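You operate a simulated robot arm through the tools that you are given. There is no shell and no other tool. Be economical: measure what you need, move in short steps, check, and stop when the job is done.

You are at the controls of a simulated two-armed robot. One attempt, no reset.

TASK
Wipe off the dust patch and knock both edge strips home with the mallet.
Fine: wipe with the yellow block first; yellow strip, then green; both flush, tools back.
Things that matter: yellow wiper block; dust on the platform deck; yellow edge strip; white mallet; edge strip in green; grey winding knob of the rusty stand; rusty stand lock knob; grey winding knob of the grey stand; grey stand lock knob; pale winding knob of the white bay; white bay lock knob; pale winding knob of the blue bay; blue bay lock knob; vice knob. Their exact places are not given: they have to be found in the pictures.

Only the result counts: the job must be done as asked and must still hold three seconds after the hand-in. Knocking over, shifting, dropping, spilling or breaking anything else fails it.

THE ROBOT
Two 7-joint arms with fingered hands on one trunk, on a base that drives. Base frame: it is fixed to the floor where the robot stands at the start and does not move with it; the origin is under the middle of the robot, x ahead of it, y to its left, z up. Readings come in mm, degrees, newtons and seconds.
The left shoulder is at the start at [70, 142, 1088], the right one opposite. With the tool pointing down near the work surface each hand reaches from about 100 to 740 mm from the robot's upright axis, wherever it stands, measured 20 degrees to its own side. Places, roughly: dust on the platform deck [500, 500, 600]; yellow edge strip [300, 500, 600]; edge strip in green [300, 200, 600]; grey winding knob of the rusty stand [-5700, 2800, 600]; rusty stand lock knob [-5700, 2800, 500]; grey winding knob of the grey stand [500, -300, 600]; grey stand lock knob [500, -300, 500]; pale winding knob of the white bay [300, 1200, 500]; white bay lock knob [300, 1300, 500]; pale winding knob of the blue bay [300, 800, 500]; blue bay lock knob [300, 1000, 500]; vice knob [-1500, 1500, 900]. Payload 3.6 kg a hand.
Tool frame (each hand has its own): the origin (TCP) lies between the finger pads and is the grasp point; the fingertips stand 25 mm ahead of it; z points along the fingers, y is the line along which they close. The gripper opens to 88 mm. The gripper's body begins 29 mm behind the TCP. The gripper is a hand of 5 fingers: y runs from the thumb to the fingers, the wrist lies at [-13, -97, -162] in the tool frame, and closing takes about 1.5 s.
Orientation is told as [roll, pitch, yaw] about the base's x, y, z axes, in that order, counted from this pose: with the fingers straight down and the wrist toward the robot, the tool's x, y and z point along [0, 1, 0], [1, 0, 0] and [0, 0, -1] of the base frame.

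THE INTERFACE
- The arms move only by the tool jog_arm. It takes "left_motion", "right_motion" or both (then of equal length, played together; a hand with none holds still); each is a list of rows, each a list of 3 entries, a list of its own where there are three numbers: the turn, a rotation vector about the tool's x, y, z in degrees, then the shift along the tool's x, y, z in mm, then the gripper command, from -1 (shut) to 1 (fully open), values between in proportion. In form: [[[ax, ay, az], [tx, ty, tz], fingers], ...]. A call has 1 to 12 rows; each row shifts and turns the commanded pose from where the row before left it, along the tool's axes as they then stand. Each row takes 0.2 s and may step no farther than 50 mm and 8.6 degrees from the row before; otherwise, or with a gripper value out of range, the whole call is refused. Where a pose cannot be reached the arm comes as near as it can. A force on the tool above 50 N (or 10 N above the force at the start of the call, whichever is more), or a blocked arm, ends the call early, and 0.2 s more pass. The fingers move at their own pace (about 72 mm/s each) and stop on an object; they squeeze with about 31 N. The grip force told is the motor's: it shows also when the fingers shut on nothing. Time passes only in rows, and 0.2 s behind the last, so rows that do not move let the fingers close. It gives the time, the measured TCP pose, the force on the tool (base axes), the opening and the grip force at its end, in the units of the frame above (readings bear some noise).
- Cameras (640 x 400 px; columns grow to the right, rows downward): "scene" is now at [123.6, 30.4, 1299.8]; the picture's right is [0.37, -0.93, 0.00], its down [-0.68, -0.27, -0.69] and it looks along [0.64, 0.25, -0.73] (base axes); focal length 265 px, centre (320, 200). "left" rides on the left gripper at [-59, -79, -105] in its tool frame; the picture's right is [-0.73, -0.32, 0.61], its down [0.62, -0.68, 0.38] and it looks along [0.29, 0.66, 0.70] (tool axes); focal length 234 px, centre (320, 200). "right" rides on the right gripper at [59, -79, -105] in its tool frame; the picture's right is [-0.73, 0.32, -0.61], its down [-0.62, -0.68, 0.38] and it looks along [-0.29, 0.66, 0.70] (tool axes); focal length 234 px, centre (320, 200).
- camera(camera): a new picture of that camera. No time passes.
- move_column(by): slides the trunk up (or, below 0, down) by that many mm; the arms and the scene camera ride with it, the base frame stays. It gives what a move gives, with no picture.
- roll_base(legs): drives the robot by 1 to 6 legs, each [ahead, left, turn to the left] in mm, mm and degrees, along the robot's own axes; the way and the turn of a leg run together, so that a leg with both is an arc; at most 1500 mm and 180 degrees a leg. The arms and the cameras ride along, it lands a little off, and it stops where it bumps. It gives what a move gives.
- hand_shape(shape, hand): the hand has 5 fingers and takes this shape, open, in about a second: jaw (thumb against the fingers, like two jaws); tri (thumb and two fingers); tip (a fingertip pinch); poke (one finger out to press); point (the index stretched); flat (the hand flat); cup (the hand cupped); fist (a fist). The gripper value then closes the fingers along that shape, each until it touches; the sizes above hold for jaw. It gives what a move gives, with no picture.
- turn_head(pan, tilt): turns the head with the scene camera to pan (to the left, within 86 degrees either way) and tilt (down, from -29 to 69), counted from straight ahead of the robot. It gives what a move gives.
- locate(camera, pixels): for up to 12 pixels [column, row] of the newest picture of that camera ("zoom" is the newest enlarged one), the place [x, y, z] in the base frame of the surface seen there, good to about 3 mm. No time passes.
- enlarge(camera, box): a new picture of the part [left, top, right, bottom] of that camera's present view, enlarged. No time passes.
- job_done(): hands the job in; it is judged then, once.

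Go step by step. Measure first, check grasps and placings, and put right what went wrong. The budget is 80 turns and 70 pictures, counting those below and the enlarged ones. Unless the task says otherwise, let go and move clear before handing in.

The tools are called after "Emit:" as name(argument=value, ...) on one line, values as JSON. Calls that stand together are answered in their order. jog_arm: Moves the arms, as the interface text tells. Its arguments: {"type":"object","properties":{"left_motion":{"type":"array"},"right_motion":{"type":"array"}},"required":[]} The other tools are called the same way: move_column (by) slides the trunk up or down; hand_shape (shape, hand) gives the hand a shape; roll_base (legs) drives the base; turn_head (pan, tilt) turns the head that bears the scene camera; camera (camera) takes a picture; locate (camera, pixels) gives the place of the surface under pixels of a picture; enlarge (camera, box) takes an enlarged picture of a part of a camera's view; job_done () hands the job in.

At the start:

```text
time_s: 0.0
left_ee_pos: [374.7, 394.3, 955.6]
left_tool_rot: [0.0, 0.0, 0.0]
left_ft_force: [0.0, -0.7, 0.3]
left_finger_gap: 87.8
left_finger_force: 0.1
left_shape: jaw
right_ee_pos: [565.9, 32.5, 947.1]
right_tool_rot: [0.0, 0.0, -0.1]
right_ft_force: [-0.4, 0.1, 0.0]
right_finger_gap: 88.0
right_finger_force: 0.0
right_shape: jaw
trunk travel left (down, up): [-624.0, 316.0]
robot x, y, heading: [2.4, 3.2, -0.1]
head pan, tilt: [21.5, 46.7]
```

scene: 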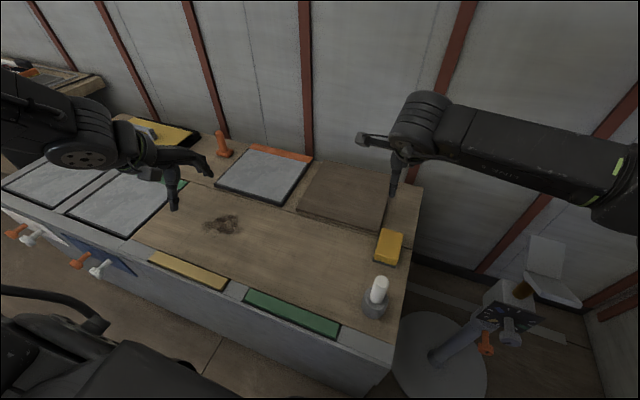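
right: 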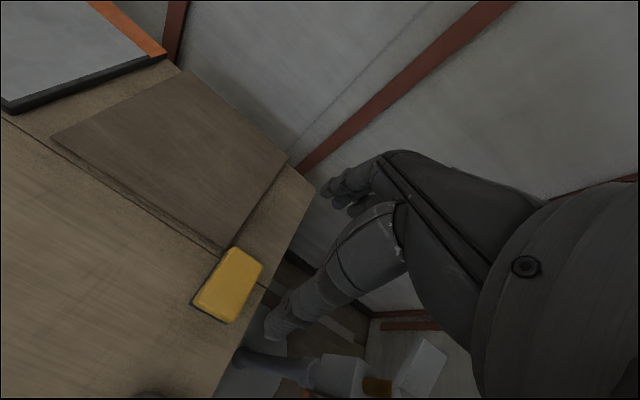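
left: 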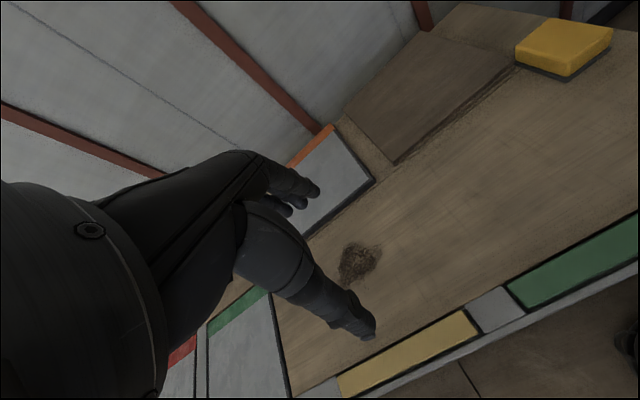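

The scene shows dust at (222,224), yellow wiper at (388,247), strips at (188,270) and (291,311), and the white mallet at (378,292). I'll measure these first and take enlarged views.

Emit:
enlarge(camera="scene", box=[340, 220, 430, 330])

Emit:
locate(camera="scene", pixels=[[222, 224], [204, 225], [240, 220], [222, 235], [228, 215], [152, 254], [226, 285], [247, 293], [338, 332], [388, 240], [379, 284], [374, 310]])

Emit:
enlarge(camera="scene", box=[130, 200, 350, 350])

```text
3.64 times, centred on (385, 275) of scene
```

zoom: 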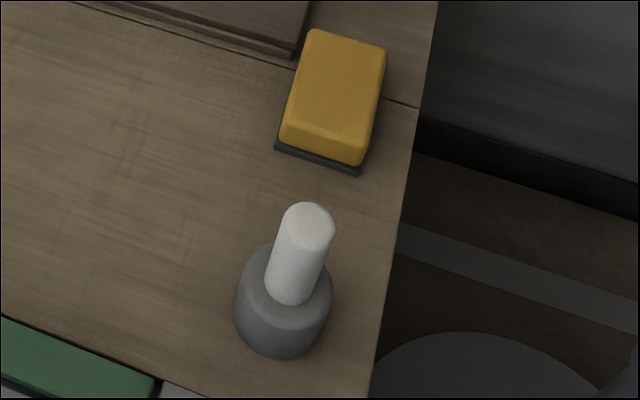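

```text
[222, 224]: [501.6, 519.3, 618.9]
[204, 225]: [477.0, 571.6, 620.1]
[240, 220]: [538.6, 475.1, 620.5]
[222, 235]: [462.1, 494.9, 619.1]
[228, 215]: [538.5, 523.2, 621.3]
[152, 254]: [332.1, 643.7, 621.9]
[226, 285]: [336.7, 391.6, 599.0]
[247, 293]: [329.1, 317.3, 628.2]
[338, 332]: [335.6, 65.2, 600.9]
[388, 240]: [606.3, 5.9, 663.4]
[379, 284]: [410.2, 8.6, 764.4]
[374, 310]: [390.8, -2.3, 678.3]
```

```text
2.67 times, centred on (240, 275) of scene
```

zoom: 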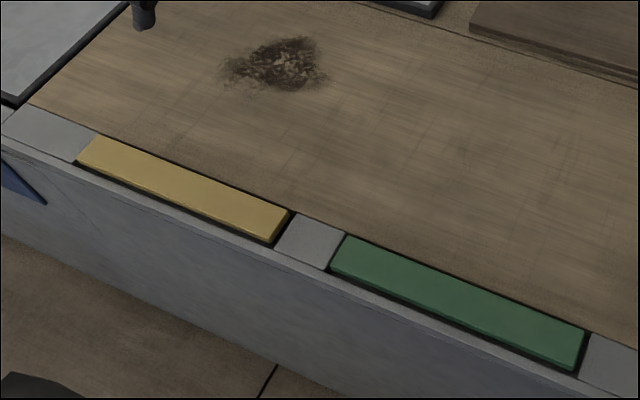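

Mallet stands on its grey head, handle up; strips stand proud a bit. I'll measure details of the strips, then the mallet and wiper.

Emit:
locate(camera="zoom", pixels=[[93, 142], [182, 188], [278, 215], [265, 232], [90, 158], [310, 240], [50, 130], [350, 245], [455, 305], [570, 355], [575, 340], [612, 365]])

Emit:
enlarge(camera="scene", box=[340, 220, 430, 330])

Emit:
locate(camera="zoom", pixels=[[307, 210], [290, 270], [295, 250], [255, 290], [325, 300], [280, 345], [310, 38], [378, 50], [360, 155], [286, 132], [275, 150], [330, 220]])

Emit:
enlarge(camera="right", box=[130, 220, 310, 400])

```text
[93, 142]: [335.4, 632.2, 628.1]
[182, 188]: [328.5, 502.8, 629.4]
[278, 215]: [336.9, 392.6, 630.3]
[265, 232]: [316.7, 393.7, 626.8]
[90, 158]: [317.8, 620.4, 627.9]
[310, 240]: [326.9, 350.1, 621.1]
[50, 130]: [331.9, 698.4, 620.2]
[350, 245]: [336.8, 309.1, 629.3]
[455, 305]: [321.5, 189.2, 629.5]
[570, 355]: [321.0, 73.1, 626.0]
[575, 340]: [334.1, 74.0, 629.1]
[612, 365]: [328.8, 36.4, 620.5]
```

```text
3.64 times, centred on (385, 275) of scene
```

zoom: 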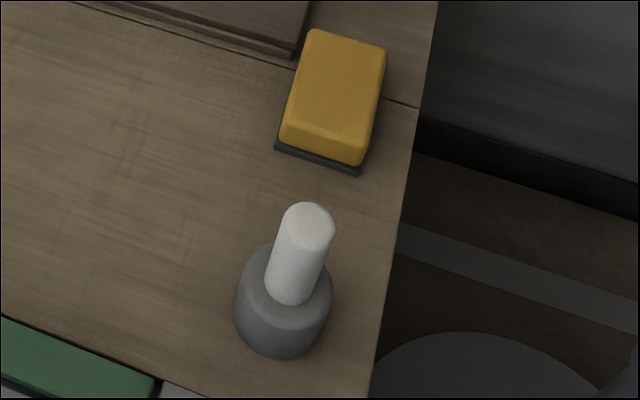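

```text
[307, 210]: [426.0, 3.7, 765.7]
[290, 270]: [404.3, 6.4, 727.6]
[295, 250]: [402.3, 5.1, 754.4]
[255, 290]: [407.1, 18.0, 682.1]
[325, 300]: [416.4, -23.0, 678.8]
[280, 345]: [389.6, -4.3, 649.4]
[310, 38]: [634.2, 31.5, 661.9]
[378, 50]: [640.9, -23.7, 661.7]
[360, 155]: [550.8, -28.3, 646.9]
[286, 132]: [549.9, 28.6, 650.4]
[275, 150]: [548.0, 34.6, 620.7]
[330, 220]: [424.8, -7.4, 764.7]
```

```text
2.22 times, centred on (220, 310) of right
```

zoom: 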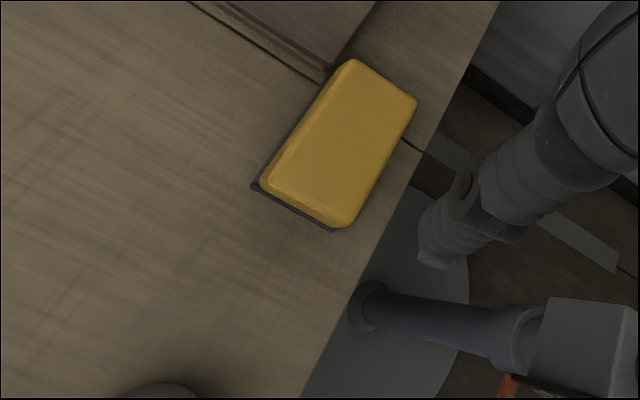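

Wiper block: centre about (595, 2), 62 mm wide in y, top z 662. I'll turn the right hand 90° so the fingers close along y, over the block.

Emit:
jog_arm(right_motion=[[[0, 0, 0], [-30, 29, 0], 1], [[0, 0, -8.2], [0, 0, 0], 1], [[0, 0, -8.2], [0, 0, 0], 1], [[0, 0, -8.2], [0, 0, 0], 1], [[0, 0, -8.2], [0, 0, 0], 1], [[0, 0, -8.2], [0, 0, 0], 1], [[0, 0, -8.2], [0, 0, 0], 1], [[0, 0, -8.2], [0, 0, 0], 1], [[0, 0, -8.2], [0, 0, 0], 1], [[0, 0, -8.2], [0, 0, 0], 1], [[0, 0, -8.2], [0, 0, 0], 1], [[0, 0, -8.0], [0, 0, 0], 1]])

Emit:
camera(camera="right")

Emit:
camera(camera="scene")

```text
time_s: 2.6
left_ee_pos: [375.9, 395.8, 953.6]
left_tool_rot: [0.0, 0.0, 0.0]
left_ft_force: [0.1, -0.1, 0.5]
left_finger_gap: 87.4
left_finger_force: 0.0
left_shape: jaw
right_ee_pos: [595.2, 2.4, 946.4]
right_tool_rot: [-0.1, 0.0, 49.2]
right_ft_force: [0.7, -0.3, -0.2]
right_finger_gap: 87.6
right_finger_force: 0.0
right_shape: jaw
right hand out of reach, approached as far as the arm can: row 8, 9, 10, 11, 12
trunk travel left (down, up): [-624.0, 316.0]
robot x, y, heading: [-1.4, -4.3, -0.1]
head pan, tilt: [21.5, 46.7]
```

```text
62 pictures are left
```

right: 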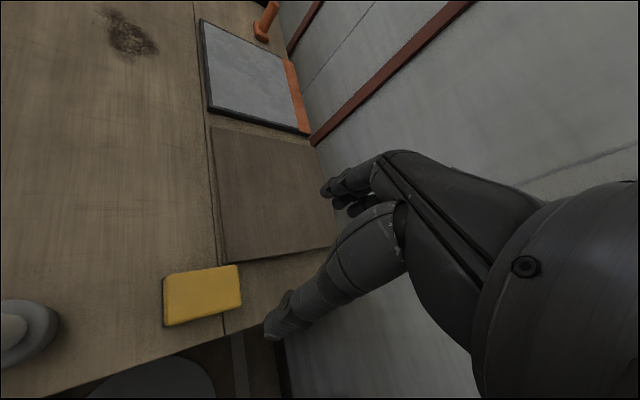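

```text
61 pictures are left
```

scene: 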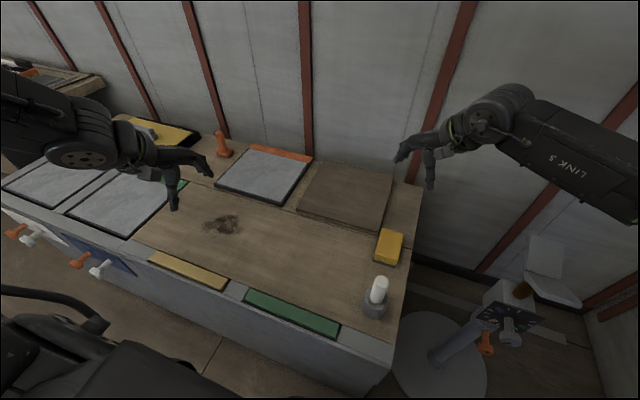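

The wrist stopped at 49° yaw. I'll test whether the limit relaxes lower down.

Emit:
jog_arm(right_motion=[[[0, 0, 0], [0, 0, 50], 1], [[0, 0, 0], [0, 0, 50], 1], [[0, 0, 0], [0, 0, 50], 1], [[0, 0, -8], [0, 0, 0], 1], [[0, 0, -8], [0, 0, 0], 1]])

```text
time_s: 3.8
left_ee_pos: [375.9, 394.3, 955.5]
left_tool_rot: [-0.1, 0.0, -0.1]
left_ft_force: [0.2, 0.2, -0.7]
left_finger_gap: 87.5
left_finger_force: 0.1
left_shape: jaw
right_ee_pos: [594.7, 2.0, 797.1]
right_tool_rot: [0.1, 0.0, 49.2]
right_ft_force: [0.8, -0.6, 0.5]
right_finger_gap: 87.5
right_finger_force: 0.0
right_shape: jaw
right hand out of reach, approached as far as the arm can: row 4, 5
trunk travel left (down, up): [-624.0, 316.0]
robot x, y, heading: [2.3, 3.6, 0.1]
head pan, tilt: [21.5, 46.7]
```

Still limited. I'll try the other sense (yaw −90), a little higher.

Emit:
jog_arm(right_motion=[[[0, 0, 0], [0, 0, -50], 1], [[0, 0, 8.5], [0, 0, -50], 1], [[0, 0, 8.5], [0, 0, 0], 1], [[0, 0, 8.5], [0, 0, 0], 1], [[0, 0, 8.5], [0, 0, 0], 1], [[0, 0, 8.5], [0, 0, 0], 1], [[0, 0, 8.5], [0, 0, 0], 1], [[0, 0, 8.5], [0, 0, 0], 1], [[0, 0, 8.5], [0, 0, 0], 1], [[0, 0, 8.5], [0, 0, 0], 1], [[0, 0, 8.5], [0, 0, 0], 1], [[0, 0, 8.5], [0, 0, 0], 1]])

Emit:
jog_arm(right_motion=[[[0, 0, 8.5], [0, 0, 0], 1], [[0, 0, 8.5], [0, 0, 0], 1], [[0, 0, 8.5], [0, 0, 0], 1], [[0, 0, 8.5], [0, 0, 0], 1], [[0, 0, 8.5], [0, 0, 0], 1], [[0, 0, 3.2], [0, 0, 0], 1]])

```text
time_s: 6.4
left_ee_pos: [376.5, 395.5, 955.8]
left_tool_rot: [0.0, 0.0, 0.0]
left_ft_force: [0.2, 0.2, 0.7]
left_finger_gap: 87.6
left_finger_force: 0.1
left_shape: jaw
right_ee_pos: [596.1, 3.3, 896.4]
right_tool_rot: [0.0, 0.0, -44.6]
right_ft_force: [0.0, 0.5, 0.3]
right_finger_gap: 87.6
right_finger_force: 0.0
right_shape: jaw
trunk travel left (down, up): [-624.0, 316.0]
robot x, y, heading: [-2.4, 1.1, -0.0]
head pan, tilt: [21.5, 46.7]
```

```text
time_s: 7.8
left_ee_pos: [375.4, 395.3, 954.8]
left_tool_rot: [0.1, 0.0, 0.0]
left_ft_force: [-0.2, -0.5, -0.5]
left_finger_gap: 87.5
left_finger_force: 0.1
left_shape: jaw
right_ee_pos: [529.0, -45.6, 875.0]
right_tool_rot: [0.3, 0.4, -89.9]
right_ft_force: [0.2, 0.8, -0.2]
right_finger_gap: 87.7
right_finger_force: 0.0
right_shape: jaw
right hand out of reach, approached as far as the arm can: row 4, 5, 6
trunk travel left (down, up): [-624.0, 316.0]
robot x, y, heading: [3.3, -1.0, 0.2]
head pan, tilt: [21.5, 46.7]
```

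Yaw −90 is possible, but the reach is short there. I'll shift the robot 200 mm left and turn it 30° right so the block lies more comfortably.

Emit:
roll_base(legs=[[0, 200, 0], [0, 0, -30]])

Emit:
camera(camera="scene")

```text
time_s: 10.8
left_ee_pos: [521.6, 357.0, 954.6]
left_tool_rot: [-0.1, -0.1, -29.5]
left_ft_force: [-0.4, 0.0, -0.2]
left_finger_gap: 87.5
left_finger_force: 0.0
left_shape: jaw
right_ee_pos: [439.0, -102.6, 874.3]
right_tool_rot: [0.3, 0.4, -119.1]
right_ft_force: [-0.1, 0.4, -0.7]
right_finger_gap: 87.7
right_finger_force: 0.1
right_shape: jaw
trunk travel left (down, up): [-624.0, 316.0]
robot x, y, heading: [0.6, 195.2, -29.5]
head pan, tilt: [21.5, 46.7]
```

```text
60 pictures are left
```

scene: 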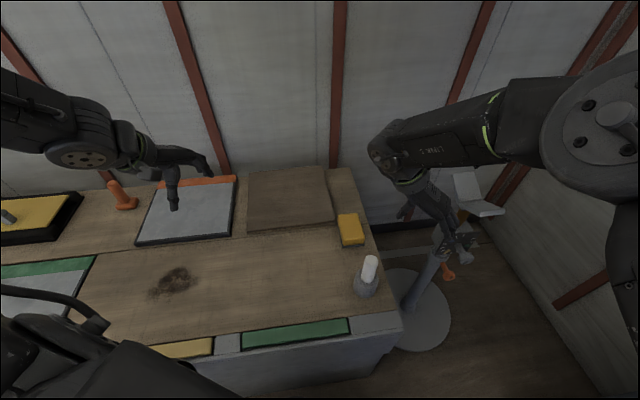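

Now rotate the right hand back to yaw −90 and move it over the block.

Emit:
jog_arm(right_motion=[[[0, 0, -7.3], [0, 0, 0], 1], [[0, 0, -7.3], [0, 0, 0], 1], [[0, 0, -7.3], [0, 0, 0], 1], [[0, 0, -7.3], [0, 0, 0], 1], [[0, 0, 0], [39, -26, 0], 1], [[0, 0, 0], [39, -26, 0], 1], [[0, 0, 0], [39, -26, 0], 1], [[0, 0, 0], [39, -26, 0], 1], [[0, 0, 0], [0, 0, 40], 1], [[0, 0, 0], [0, 0, 40], 1], [[0, 0, 0], [0, 0, 40], 1]])

Emit:
camera(camera="right")

Emit:
camera(camera="scene")

```text
time_s: 13.2
left_ee_pos: [522.6, 357.7, 954.9]
left_tool_rot: [0.0, 0.0, -29.3]
left_ft_force: [-0.5, 1.0, 0.9]
left_finger_gap: 87.5
left_finger_force: 0.1
left_shape: jaw
right_ee_pos: [529.8, -42.3, 754.8]
right_tool_rot: [0.8, 0.3, -89.9]
right_ft_force: [-0.3, 0.4, 0.8]
right_finger_gap: 87.8
right_finger_force: 0.0
right_shape: jaw
right hand out of reach, approached as far as the arm can: row 7, 8, 11
trunk travel left (down, up): [-624.0, 316.0]
robot x, y, heading: [-1.1, 197.2, -29.7]
head pan, tilt: [21.5, 46.7]
```

```text
59 pictures are left
```

right: 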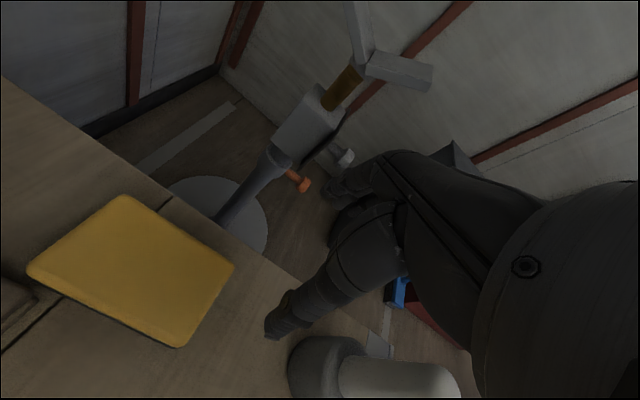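

```text
58 pictures are left
```

scene: 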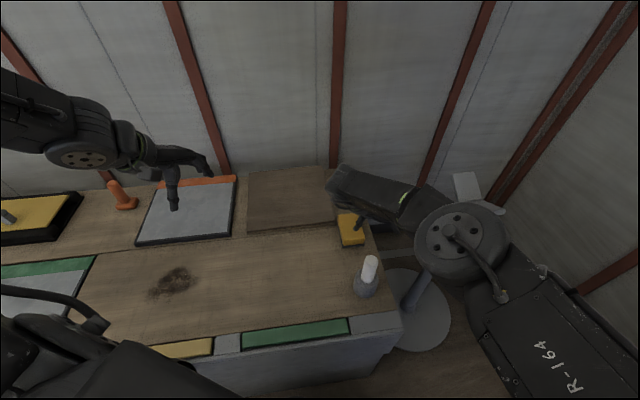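

The right hand still can't comfortably take that pose (the limit is in its wrist). The left hand with the robot turned to about −47° should suit. First I'll raise and tuck the right hand.

Emit:
jog_arm(right_motion=[[[0, 0, 0], [0, 0, -50], 1], [[0, 0, 0], [0, 0, -50], 1], [[0, 0, 0], [0, 0, -50], 1], [[0, 0, 0], [0, 0, -50], 1], [[0, 0, -8], [-41, -24, 0], 1], [[0, 0, -8], [-41, -24, 0], 1], [[0, 0, -8], [-41, -24, 0], 1], [[0, 0, -8], [-41, -24, 0], 1]])

Emit:
roll_base(legs=[[-26, 45, 0], [0, 0, -17.5]])

Emit:
camera(camera="scene")

```text
time_s: 15.1
left_ee_pos: [519.3, 356.3, 955.4]
left_tool_rot: [0.1, 0.0, -29.3]
left_ft_force: [-0.4, 0.8, 0.4]
left_finger_gap: 87.7
left_finger_force: 0.0
left_shape: jaw
right_ee_pos: [348.8, 14.1, 953.1]
right_tool_rot: [0.6, -0.1, -57.8]
right_ft_force: [0.3, 0.6, 0.9]
right_finger_gap: 87.7
right_finger_force: 0.1
right_shape: jaw
right hand out of reach, approached as far as the arm can: row 4
trunk travel left (down, up): [-624.0, 316.0]
robot x, y, heading: [0.2, 199.5, -29.3]
head pan, tilt: [21.5, 46.7]
```

```text
time_s: 17.0
left_ee_pos: [545.1, 244.5, 954.2]
left_tool_rot: [-0.1, 0.0, -46.9]
left_ft_force: [0.3, 0.5, 1.2]
left_finger_gap: 87.9
left_finger_force: 0.1
left_shape: jaw
right_ee_pos: [278.2, -30.3, 953.0]
right_tool_rot: [0.5, -0.2, -75.5]
right_ft_force: [0.2, -0.5, 0.4]
right_finger_gap: 87.7
right_finger_force: 0.1
right_shape: jaw
trunk travel left (down, up): [-624.0, 316.0]
robot x, y, heading: [-3.4, 248.1, -46.9]
head pan, tilt: [21.5, 46.7]
```

```text
57 pictures are left
```

scene: 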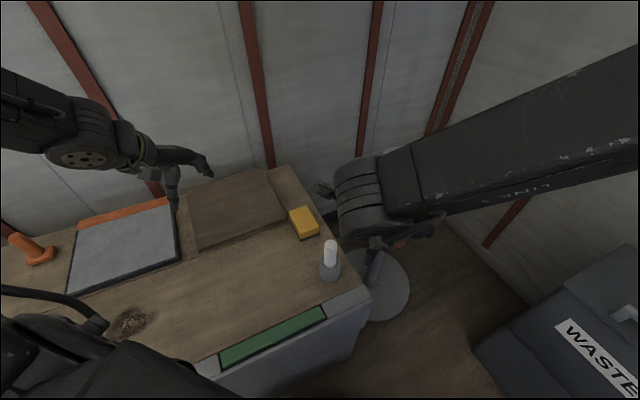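

Block and mallet are clearly visible. Turn the left hand to yaw −90 and bring it over the block.

Emit:
jog_arm(left_motion=[[[0, 0, 8.6], [0, 0, 0], 1], [[0, 0, 8.6], [0, 0, 0], 1], [[0, 0, 8.6], [0, 0, 0], 1], [[0, 0, 8.6], [0, 0, 0], 1], [[0, 0, 8.6], [0, 0, 0], 1], [[0, 0, 0], [10, 48, 0], 1], [[0, 0, 0], [10, 48, 0], 1], [[0, 0, 0], [10, 48, 0], 1], [[0, 0, 0], [10, 48, 0], 1], [[0, 0, 0], [10, 48, 0], 1], [[0, 0, 0], [0, 0, 50], 1], [[0, 0, 0], [0, 0, 50], 1]])

Emit:
camera(camera="left")

Emit:
camera(camera="scene")

```text
time_s: 19.6
left_ee_pos: [596.1, 1.5, 854.2]
left_tool_rot: [0.0, 0.0, -89.9]
left_ft_force: [0.4, 0.7, -0.9]
left_finger_gap: 87.6
left_finger_force: 0.1
left_shape: jaw
right_ee_pos: [279.0, -30.5, 953.0]
right_tool_rot: [0.4, 0.0, -75.4]
right_ft_force: [0.2, -0.7, 0.9]
right_finger_gap: 88.0
right_finger_force: 0.0
right_shape: jaw
trunk travel left (down, up): [-624.0, 316.0]
robot x, y, heading: [-3.2, 250.2, -47.2]
head pan, tilt: [21.5, 46.7]
```

```text
56 pictures are left
```

left: 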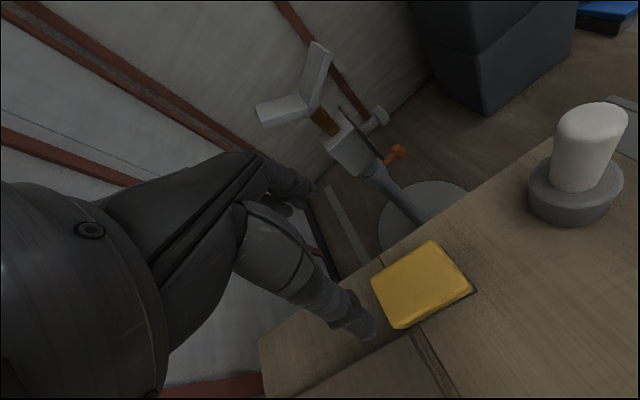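

```text
55 pictures are left
```

scene: 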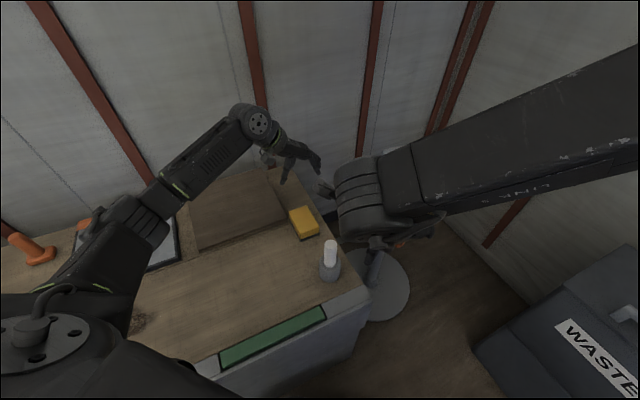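

Pose reached exactly. I'll refine the block and mallet positions from both cameras before descending.

Emit:
locate(camera="left", pixels=[[431, 243], [376, 280], [393, 322], [466, 287], [420, 282], [475, 293], [568, 215], [535, 180], [620, 175], [590, 118], [560, 122], [622, 115]])

Emit:
enlarge(camera="scene", box=[270, 190, 360, 290])

```text
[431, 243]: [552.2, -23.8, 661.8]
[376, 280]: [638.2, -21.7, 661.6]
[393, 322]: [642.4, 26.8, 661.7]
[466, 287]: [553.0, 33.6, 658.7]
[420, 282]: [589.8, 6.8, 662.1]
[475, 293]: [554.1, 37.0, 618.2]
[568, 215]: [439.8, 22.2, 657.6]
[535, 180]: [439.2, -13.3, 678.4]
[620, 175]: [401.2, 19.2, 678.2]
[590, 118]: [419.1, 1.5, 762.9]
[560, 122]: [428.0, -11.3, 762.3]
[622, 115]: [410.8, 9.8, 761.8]
```

```text
4.00 times, centred on (315, 240) of scene
```

zoom: 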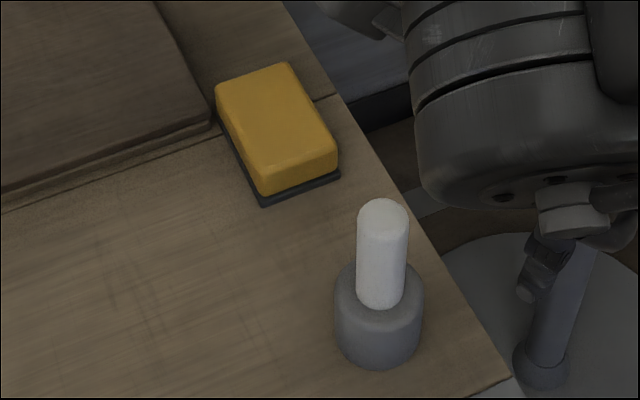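

Block centre (597, 3); hand is aligned. Descend 200 mm and close.

Emit:
jog_arm(left_motion=[[[0, 0, 0], [1, -1, 45], 1], [[0, 0, 0], [0, 0, 45], 1], [[0, 0, 0], [0, 0, 45], 1], [[0, 0, 0], [0, 0, 40], 1], [[0, 0, 0], [0, 0, 25], 1]])

Emit:
camera(camera="scene")

Emit:
camera(camera="left")

```text
time_s: 20.8
left_ee_pos: [596.7, 5.5, 656.5]
left_tool_rot: [0.1, 0.0, -89.8]
left_ft_force: [0.2, -0.5, 1.6]
left_finger_gap: 87.7
left_finger_force: 0.1
left_shape: jaw
right_ee_pos: [279.4, -29.7, 953.2]
right_tool_rot: [0.5, -0.2, -75.3]
right_ft_force: [-0.3, 0.1, 0.8]
right_finger_gap: 87.6
right_finger_force: 0.2
right_shape: jaw
trunk travel left (down, up): [-624.0, 316.0]
robot x, y, heading: [-1.1, 252.0, -47.1]
head pan, tilt: [21.5, 46.7]
```

```text
53 pictures are left
```

scene: 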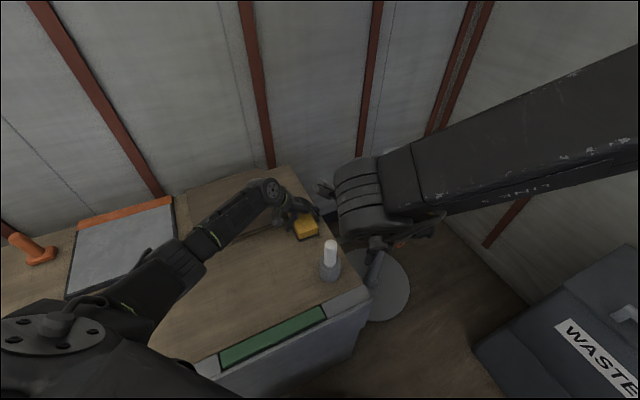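

```text
52 pictures are left
```

left: 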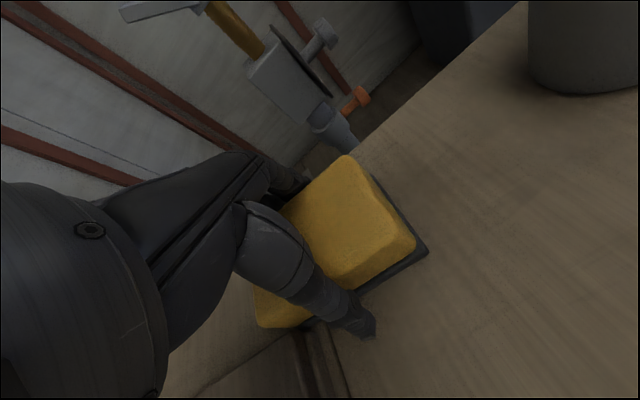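

Fingers straddle the block. Close, then lift.

Emit:
jog_arm(left_motion=[[[0, 0, 0], [0, 0, 0], -1], [[0, 0, 0], [0, 0, 0], -1], [[0, 0, 0], [0, 0, 0], -1], [[0, 0, 0], [0, 0, 0], -1], [[0, 0, 0], [0, 0, 0], -1], [[0, 0, 0], [0, 0, 0], -1], [[0, 0, 0], [0, 0, 0], -1], [[0, 0, 0], [0, 0, 0], -1]])

Emit:
jog_arm(left_motion=[[[0, 0, 0], [0, 0, -30], -1], [[0, 0, 0], [0, 0, -50], -1], [[0, 0, 0], [0, 0, -50], -1]])

Emit:
camera(camera="left")

```text
time_s: 22.6
left_ee_pos: [596.3, 6.7, 656.2]
left_tool_rot: [0.0, 0.0, -89.9]
left_ft_force: [0.2, -2.4, 1.9]
left_finger_gap: 64.4
left_finger_force: 30.5
left_shape: jaw
right_ee_pos: [278.8, -29.8, 952.6]
right_tool_rot: [0.5, -0.1, -75.3]
right_ft_force: [0.5, -0.1, 0.3]
right_finger_gap: 88.1
right_finger_force: 0.1
right_shape: jaw
trunk travel left (down, up): [-624.0, 316.0]
robot x, y, heading: [-1.5, 252.3, -46.8]
head pan, tilt: [21.5, 46.7]
```

```text
time_s: 23.4
left_ee_pos: [593.6, 6.9, 785.8]
left_tool_rot: [0.0, -0.1, -89.9]
left_ft_force: [0.1, 0.1, -1.3]
left_finger_gap: 64.1
left_finger_force: 31.2
left_shape: jaw
right_ee_pos: [278.3, -30.3, 951.8]
right_tool_rot: [0.5, -0.1, -75.4]
right_ft_force: [0.0, 0.0, 0.5]
right_finger_gap: 87.7
right_finger_force: 0.0
right_shape: jaw
trunk travel left (down, up): [-624.0, 316.0]
robot x, y, heading: [0.7, 251.3, -47.1]
head pan, tilt: [21.5, 46.7]
```

```text
51 pictures are left
```

left: 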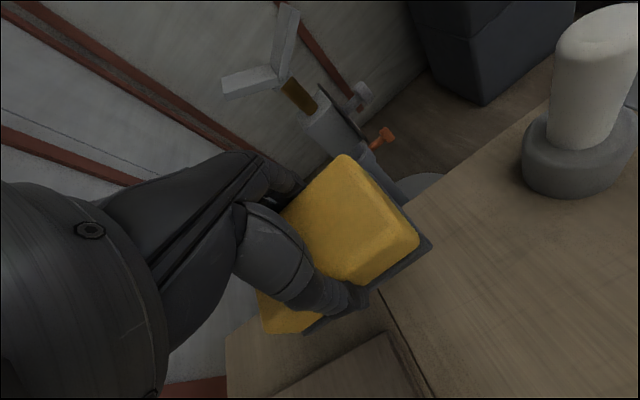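

The block is held (gap 64, 31 N). Raise a little and turn the base back to heading 0, bringing the block over the dust area.

Emit:
jog_arm(left_motion=[[[0, 0, 0], [0, 0, -40], -1], [[0, 0, 0], [0, 0, -40], -1]])

Emit:
roll_base(legs=[[0, 0, 47]])

Emit:
camera(camera="left")

Emit:
camera(camera="scene")

```text
time_s: 24.0
left_ee_pos: [593.6, 6.7, 864.4]
left_tool_rot: [0.0, 0.0, -89.9]
left_ft_force: [0.1, 0.7, -1.0]
left_finger_gap: 64.2
left_finger_force: 31.0
left_shape: jaw
right_ee_pos: [279.3, -30.5, 953.2]
right_tool_rot: [0.5, -0.1, -75.4]
right_ft_force: [0.4, -0.5, -0.5]
right_finger_gap: 87.8
right_finger_force: 0.0
right_shape: jaw
trunk travel left (down, up): [-624.0, 316.0]
robot x, y, heading: [-0.3, 250.3, -47.0]
head pan, tilt: [21.5, 46.7]
```

```text
time_s: 26.5
left_ee_pos: [581.9, 520.4, 865.1]
left_tool_rot: [0.1, 0.0, -42.6]
left_ft_force: [-0.7, 0.7, -0.7]
left_finger_gap: 64.0
left_finger_force: 31.1
left_shape: jaw
right_ee_pos: [393.9, 264.3, 952.5]
right_tool_rot: [0.5, 0.0, -28.3]
right_ft_force: [-1.3, 0.3, 0.5]
right_finger_gap: 87.7
right_finger_force: 0.0
right_shape: jaw
trunk travel left (down, up): [-624.0, 316.0]
robot x, y, heading: [-0.2, 246.8, 0.3]
head pan, tilt: [21.5, 46.7]
```

```text
50 pictures are left
```

left: 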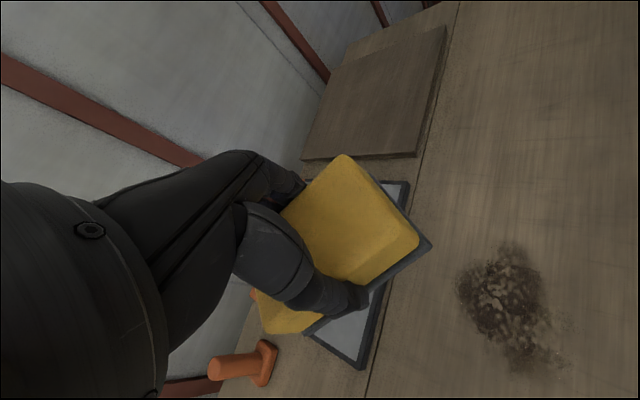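

```text
49 pictures are left
```

scene: 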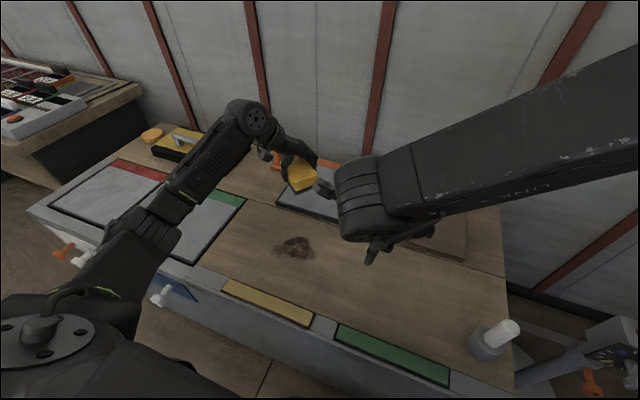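

Dust seen in the left picture around (505,300). Measure its extents and nearby plate edges.

Emit:
locate(camera="left", pixels=[[505, 300], [460, 290], [510, 245], [548, 300], [550, 370], [490, 340], [570, 330], [360, 365], [380, 300], [418, 158]])

Emit:
enlarge(camera="scene", box=[240, 170, 360, 280])

```text
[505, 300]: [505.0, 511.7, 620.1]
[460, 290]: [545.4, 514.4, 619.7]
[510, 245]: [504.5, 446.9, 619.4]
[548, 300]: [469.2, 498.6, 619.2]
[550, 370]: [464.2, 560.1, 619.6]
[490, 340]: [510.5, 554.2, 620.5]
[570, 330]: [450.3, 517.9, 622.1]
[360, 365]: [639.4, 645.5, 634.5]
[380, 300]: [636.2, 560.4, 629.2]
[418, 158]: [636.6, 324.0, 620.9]
```

```text
3.64 times, centred on (300, 225) of scene
```

zoom: 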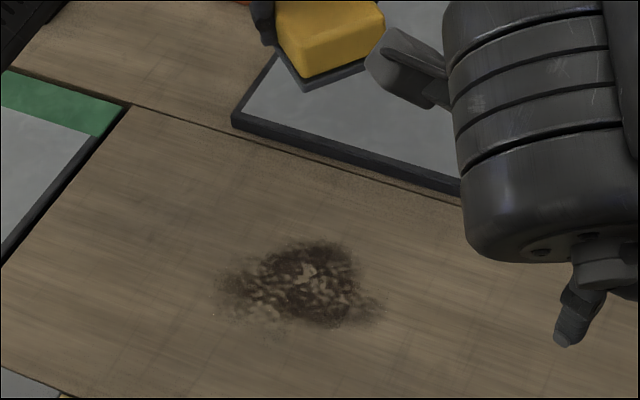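

Dust spans x 450–545, y 445–570. Turn the block to yaw 0 (long axis along y) and go down near the deck at (572, 475).

Emit:
jog_arm(left_motion=[[[0, 0, -8.5], [0, 0, 0], -1], [[0, 0, -8.5], [0, 0, 0], -1], [[0, 0, -8.5], [0, 0, 0], -1], [[0, 0, -8.5], [0, 0, 0], -1], [[0, 0, -8.5], [0, 0, 0], -1], [[0, 0, 0], [-45, -12, 0], -1], [[0, 0, 0], [0, 0, 45], -1], [[0, 0, 0], [0, 0, 45], -1], [[0, 0, 0], [0, 0, 45], -1], [[0, 0, 0], [0, 0, 45], -1], [[0, 0, 0], [0, 0, 15], -1]])

Emit:
camera(camera="scene")

```text
time_s: 28.9
left_ee_pos: [571.4, 476.1, 669.6]
left_tool_rot: [0.1, 0.0, -0.2]
left_ft_force: [0.2, -0.3, -0.6]
left_finger_gap: 63.4
left_finger_force: 30.9
left_shape: jaw
right_ee_pos: [393.8, 263.7, 954.0]
right_tool_rot: [0.5, -0.1, -28.3]
right_ft_force: [0.4, -0.5, 0.1]
right_finger_gap: 87.7
right_finger_force: 0.1
right_shape: jaw
trunk travel left (down, up): [-624.0, 316.0]
robot x, y, heading: [-1.9, 248.1, 0.4]
head pan, tilt: [21.5, 46.7]
```

```text
47 pictures are left
```

scene: 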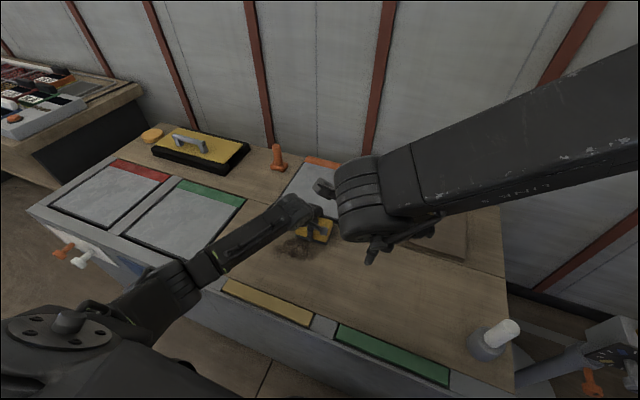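

Lower to contact and feel the force.

Emit:
jog_arm(left_motion=[[[0, 0, 0], [0, 0, 7], -1], [[0, 0, 0], [0, 0, 5], -1], [[0, 0, 0], [0, 0, 3], -1]])

```text
time_s: 29.7
left_ee_pos: [571.1, 476.2, 656.8]
left_tool_rot: [0.0, -0.1, -0.3]
left_ft_force: [1.4, -1.1, 4.3]
left_finger_gap: 63.9
left_finger_force: 30.7
left_shape: jaw
right_ee_pos: [393.6, 263.0, 952.5]
right_tool_rot: [0.6, -0.2, -28.4]
right_ft_force: [0.3, 0.3, -0.2]
right_finger_gap: 88.0
right_finger_force: 0.0
right_shape: jaw
trunk travel left (down, up): [-624.0, 316.0]
robot x, y, heading: [-5.3, 248.1, 0.3]
head pan, tilt: [21.5, 46.7]
```

Light contact. Wipe in strokes along x at y≈476, 511 and 546.

Emit:
jog_arm(left_motion=[[[0, 0, 0], [0, 0, 1.5], -1], [[0, 0, 0], [0, -35, 0], -1], [[0, 0, 0], [0, -35, 0], -1], [[0, 0, 0], [0, -35, 0], -1], [[0, 0, 0], [0, -35, 0], -1], [[0, 0, 0], [36, 0, 0], -1], [[0, 0, 0], [0, 35, 0], -1], [[0, 0, 0], [0, 35, 0], -1], [[0, 0, 0], [0, 35, 0], -1], [[0, 0, 0], [0, 35, 0], -1]])

Emit:
jog_arm(left_motion=[[[0, 0, 0], [36, 0, 0], -1], [[0, 0, 0], [0, -35, 0], -1], [[0, 0, 0], [0, -35, 0], -1], [[0, 0, 0], [0, -35, 0], -1], [[0, 0, 0], [0, -35, 0], -1], [[0, 0, 0], [0, 35, 0], -1], [[0, 0, 0], [0, 35, 0], -1], [[0, 0, 0], [0, 35, 0], -1], [[0, 0, 0], [0, 35, 0], -1], [[0, 0, 0], [0, 0, -40], -1], [[0, 0, 0], [0, 30, -50], -1]])

Emit:
camera(camera="scene")

Emit:
camera(camera="left")

```text
time_s: 31.9
left_ee_pos: [569.0, 510.6, 654.4]
left_tool_rot: [0.1, -0.1, -0.3]
left_ft_force: [-4.0, 0.0, 13.3]
left_finger_gap: 62.6
left_finger_force: 31.2
left_shape: jaw
right_ee_pos: [393.2, 262.7, 953.3]
right_tool_rot: [0.6, -0.2, -28.3]
right_ft_force: [0.0, -0.3, 0.6]
right_finger_gap: 87.6
right_finger_force: 0.0
right_shape: jaw
trunk travel left (down, up): [-624.0, 316.0]
robot x, y, heading: [-0.9, 250.6, 0.4]
head pan, tilt: [21.5, 46.7]
```

```text
refused: row 11 steps farther than a row can; nothing moved
```

```text
46 pictures are left
```

scene: 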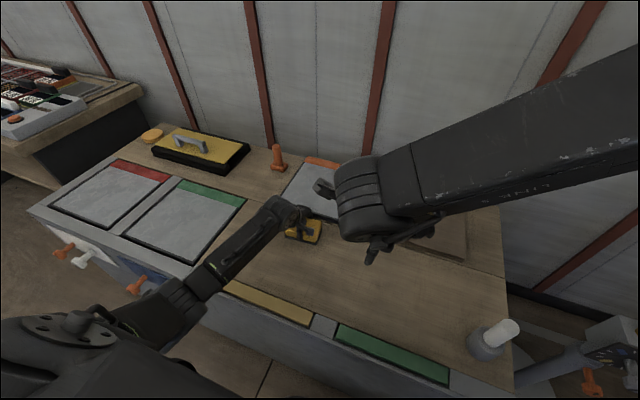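

```text
45 pictures are left
```

left: 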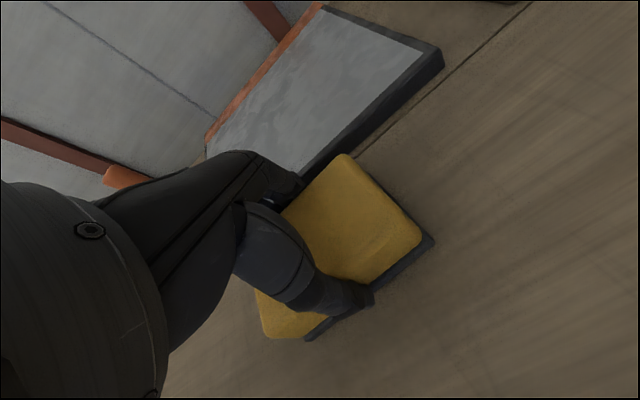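

The two strokes seem to have cleared most dust. Do the third strokes and lift to check.

Emit:
jog_arm(left_motion=[[[0, 0, 0], [36, 0, 0], -1], [[0, 0, 0], [0, -35, 0], -1], [[0, 0, 0], [0, -35, 0], -1], [[0, 0, 0], [0, -35, 0], -1], [[0, 0, 0], [0, -35, 0], -1], [[0, 0, 0], [0, 35, 0], -1], [[0, 0, 0], [0, 35, 0], -1], [[0, 0, 0], [0, 35, 0], -1], [[0, 0, 0], [0, 35, 0], -1], [[0, 0, 0], [0, 0, -45], -1], [[0, 0, 0], [0, 0, -50], -1], [[0, 0, 0], [0, 0, -50], -1]])

Emit:
jog_arm(left_motion=[[[0, 0, 8.5], [0, 0, -50], -1], [[0, 0, 8.5], [0, 0, 0], -1], [[0, 0, 8.5], [0, 0, 0], -1], [[0, 0, 8.5], [0, 0, 0], -1], [[0, 0, 8.5], [0, 0, 0], -1]])

Emit:
enlarge(camera="scene", box=[200, 160, 400, 310])

Emit:
camera(camera="left")

```text
time_s: 34.5
left_ee_pos: [569.1, 546.5, 796.4]
left_tool_rot: [0.0, 0.0, -0.1]
left_ft_force: [0.4, 0.5, -1.7]
left_finger_gap: 62.4
left_finger_force: 30.6
left_shape: jaw
right_ee_pos: [394.8, 264.4, 952.3]
right_tool_rot: [0.5, 0.0, -28.3]
right_ft_force: [-0.5, 0.3, 0.0]
right_finger_gap: 87.9
right_finger_force: 0.0
right_shape: jaw
trunk travel left (down, up): [-624.0, 316.0]
robot x, y, heading: [-0.8, 249.8, 0.2]
head pan, tilt: [21.5, 46.7]
```

```text
time_s: 35.7
left_ee_pos: [569.4, 546.6, 847.8]
left_tool_rot: [0.0, 0.0, -42.9]
left_ft_force: [0.3, 0.4, -0.5]
left_finger_gap: 62.1
left_finger_force: 31.1
left_shape: jaw
right_ee_pos: [393.4, 264.7, 952.7]
right_tool_rot: [0.5, -0.1, -28.3]
right_ft_force: [0.7, 0.6, 0.2]
right_finger_gap: 87.9
right_finger_force: 0.0
right_shape: jaw
trunk travel left (down, up): [-624.0, 316.0]
robot x, y, heading: [2.8, 250.9, 0.4]
head pan, tilt: [21.5, 46.7]
```

```text
2.67 times, centred on (300, 235) of scene
```

zoom: 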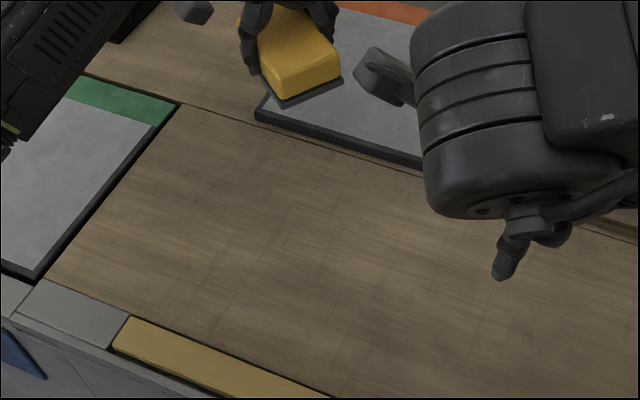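

```text
43 pictures are left
```

left: 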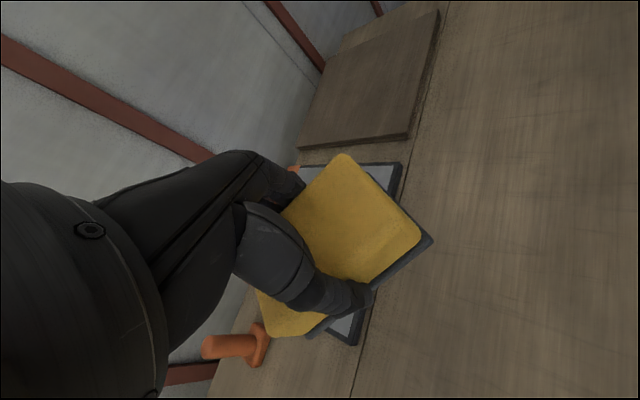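

Dust is all gone. Take the wiper back: turn the base −47°.

Emit:
roll_base(legs=[[0, 0, -47.2]])

```text
time_s: 38.2
left_ee_pos: [606.8, 37.5, 847.2]
left_tool_rot: [0.0, 0.0, -89.4]
left_ft_force: [-0.2, -0.5, -0.9]
left_finger_gap: 62.0
left_finger_force: 30.9
left_shape: jaw
right_ee_pos: [281.0, -26.8, 953.1]
right_tool_rot: [0.6, -0.1, -75.0]
right_ft_force: [-0.1, -1.2, 0.5]
right_finger_gap: 88.0
right_finger_force: 0.0
right_shape: jaw
trunk travel left (down, up): [-624.0, 316.0]
robot x, y, heading: [-2.5, 248.3, -46.5]
head pan, tilt: [21.5, 46.7]
```

Shift to the original grasp point and lower to just above the deck.

Emit:
jog_arm(left_motion=[[[0, 0, 0.5], [-10, 31, 0], -1], [[0, 0, 0], [0, 0, 45], -1], [[0, 0, 0], [0, 0, 45], -1], [[0, 0, 0], [0, 0, 45], -1], [[0, 0, 0], [0, 0, 40], -1], [[0, 0, 0], [0, 0, 0], -1]])

```text
time_s: 39.6
left_ee_pos: [595.5, 6.6, 674.1]
left_tool_rot: [0.2, -0.1, -90.0]
left_ft_force: [-3.5, -2.4, 9.9]
left_finger_gap: 62.1
left_finger_force: 30.6
left_shape: jaw
right_ee_pos: [278.8, -26.5, 953.0]
right_tool_rot: [0.7, -0.1, -75.1]
right_ft_force: [-0.2, 0.4, -0.1]
right_finger_gap: 87.8
right_finger_force: 0.1
right_shape: jaw
trunk travel left (down, up): [-624.0, 316.0]
robot x, y, heading: [1.1, 252.5, -46.3]
head pan, tilt: [21.5, 46.7]
```

At z 674 there is already ~10 N of upward force, sooner than expected. Look before continuing.

Emit:
camera(camera="left")

Emit:
enlarge(camera="scene", box=[250, 170, 370, 280])

```text
42 pictures are left
```

left: 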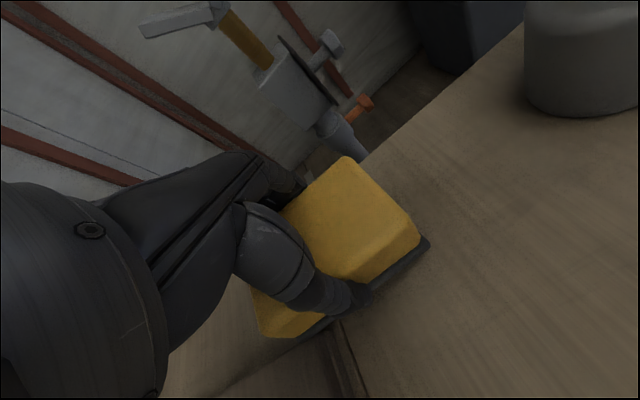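

```text
3.64 times, centred on (310, 225) of scene
```

zoom: 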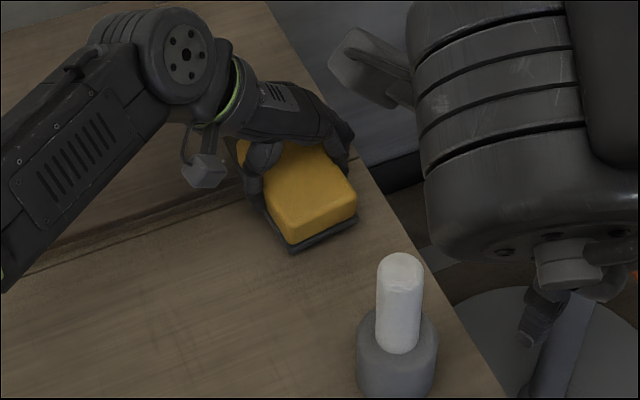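

Emit:
locate(camera="left", pixels=[[347, 160], [416, 232], [362, 280], [350, 220], [428, 240], [345, 345], [335, 335], [310, 370], [330, 335]])

Emit:
locate(camera="zoom", pixels=[[295, 240], [355, 205], [290, 250], [300, 195], [270, 195], [220, 200], [220, 180], [200, 175]])

Emit:
enlarge(camera="left", box=[230, 150, 450, 400])

```text
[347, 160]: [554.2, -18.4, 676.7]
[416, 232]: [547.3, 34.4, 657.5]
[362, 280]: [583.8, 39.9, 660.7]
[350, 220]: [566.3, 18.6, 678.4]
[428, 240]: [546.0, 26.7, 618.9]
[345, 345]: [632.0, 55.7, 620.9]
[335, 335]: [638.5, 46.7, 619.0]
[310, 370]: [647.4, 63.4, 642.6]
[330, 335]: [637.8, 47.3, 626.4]
```

```text
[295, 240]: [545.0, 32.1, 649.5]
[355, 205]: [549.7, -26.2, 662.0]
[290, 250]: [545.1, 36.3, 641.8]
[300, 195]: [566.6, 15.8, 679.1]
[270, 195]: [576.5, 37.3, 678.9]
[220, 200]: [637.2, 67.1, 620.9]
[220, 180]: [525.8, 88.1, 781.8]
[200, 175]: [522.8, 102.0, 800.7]
```

```text
1.60 times, centred on (340, 275) of left
```

zoom: 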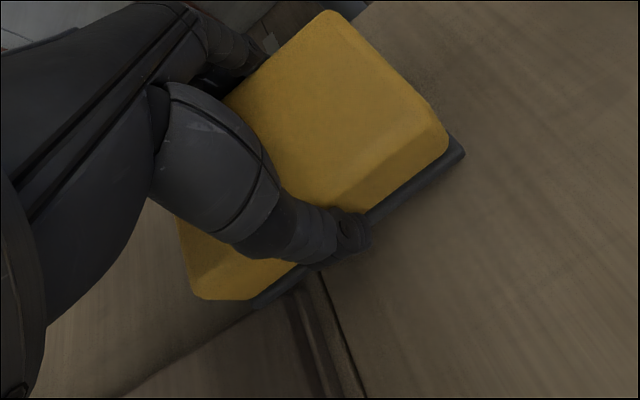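

The block's rear corner seems to be catching the raised brown plate's corner. Raise and measure the plate.

Emit:
jog_arm(left_motion=[[[0, 0, 0], [0, 0, -50], -1], [[0, 0, 0], [0, 0, -50], -1]])

Emit:
enlarge(camera="left", box=[200, 150, 480, 400])

Emit:
camera(camera="scene")

```text
time_s: 40.2
left_ee_pos: [598.4, 6.8, 774.5]
left_tool_rot: [-0.1, -0.1, -89.8]
left_ft_force: [0.5, -0.4, -1.2]
left_finger_gap: 62.3
left_finger_force: 31.2
left_shape: jaw
right_ee_pos: [280.3, -27.7, 953.5]
right_tool_rot: [0.6, -0.1, -75.0]
right_ft_force: [0.2, -1.2, 0.4]
right_finger_gap: 87.8
right_finger_force: 0.1
right_shape: jaw
trunk travel left (down, up): [-624.0, 316.0]
robot x, y, heading: [0.1, 250.2, -46.6]
head pan, tilt: [21.5, 46.7]
```

```text
1.60 times, centred on (340, 275) of left
```

zoom: 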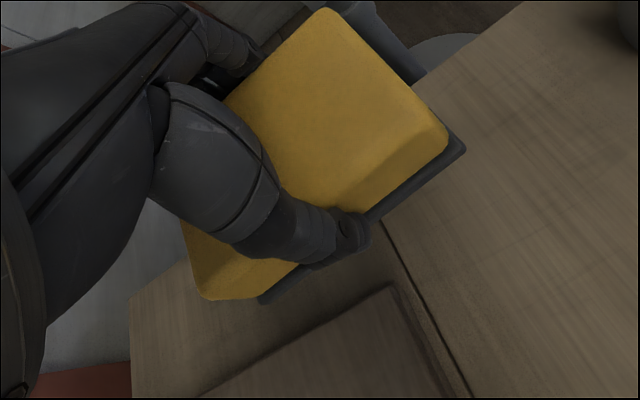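

```text
38 pictures are left
```

scene: 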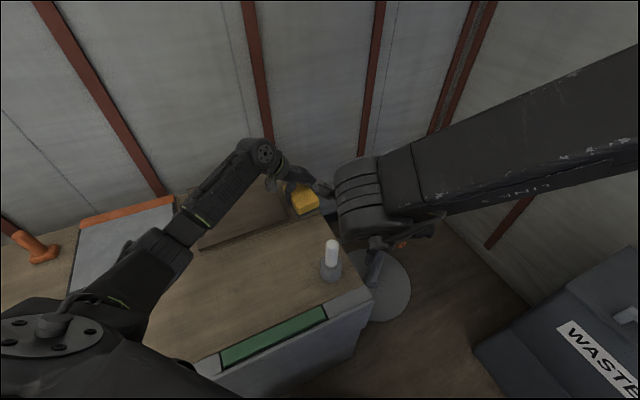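

Emit:
locate(camera="zoom", pixels=[[388, 290], [440, 380], [300, 340], [405, 305], [325, 12], [445, 150], [205, 295], [365, 215], [460, 155], [265, 300]])

```text
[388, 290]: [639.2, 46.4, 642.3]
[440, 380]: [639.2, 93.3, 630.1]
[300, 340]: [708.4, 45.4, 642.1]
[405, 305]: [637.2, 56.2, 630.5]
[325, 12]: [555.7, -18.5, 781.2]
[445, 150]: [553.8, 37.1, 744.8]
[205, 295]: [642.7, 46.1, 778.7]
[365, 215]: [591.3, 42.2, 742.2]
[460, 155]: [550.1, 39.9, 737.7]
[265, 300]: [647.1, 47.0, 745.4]
```

Block pad's rear-left corner reaches about (647,47), overlapping the plate's corner (639,45). The block sits ~5 mm too far in +y; shift by (−6, −7) and descend.

Emit:
jog_arm(left_motion=[[[0, 0, 1.5], [-6, 7, 0], -1], [[0, 0, 0], [0, 0, 50], -1], [[0, 0, 0], [0, 0, 40], -1], [[0, 0, 0], [0, 0, 15], -1], [[0, 0, 0], [0, 0, 7], -1]])

```text
time_s: 41.4
left_ee_pos: [592.5, 0.2, 660.1]
left_tool_rot: [0.0, 0.0, -91.5]
left_ft_force: [0.1, 0.9, -0.5]
left_finger_gap: 61.8
left_finger_force: 30.9
left_shape: jaw
right_ee_pos: [280.6, -28.0, 952.8]
right_tool_rot: [0.4, -0.1, -75.0]
right_ft_force: [0.3, 0.1, 0.2]
right_finger_gap: 87.4
right_finger_force: 0.0
right_shape: jaw
trunk travel left (down, up): [-624.0, 316.0]
robot x, y, heading: [-0.5, 247.9, -46.2]
head pan, tilt: [21.5, 46.7]
```

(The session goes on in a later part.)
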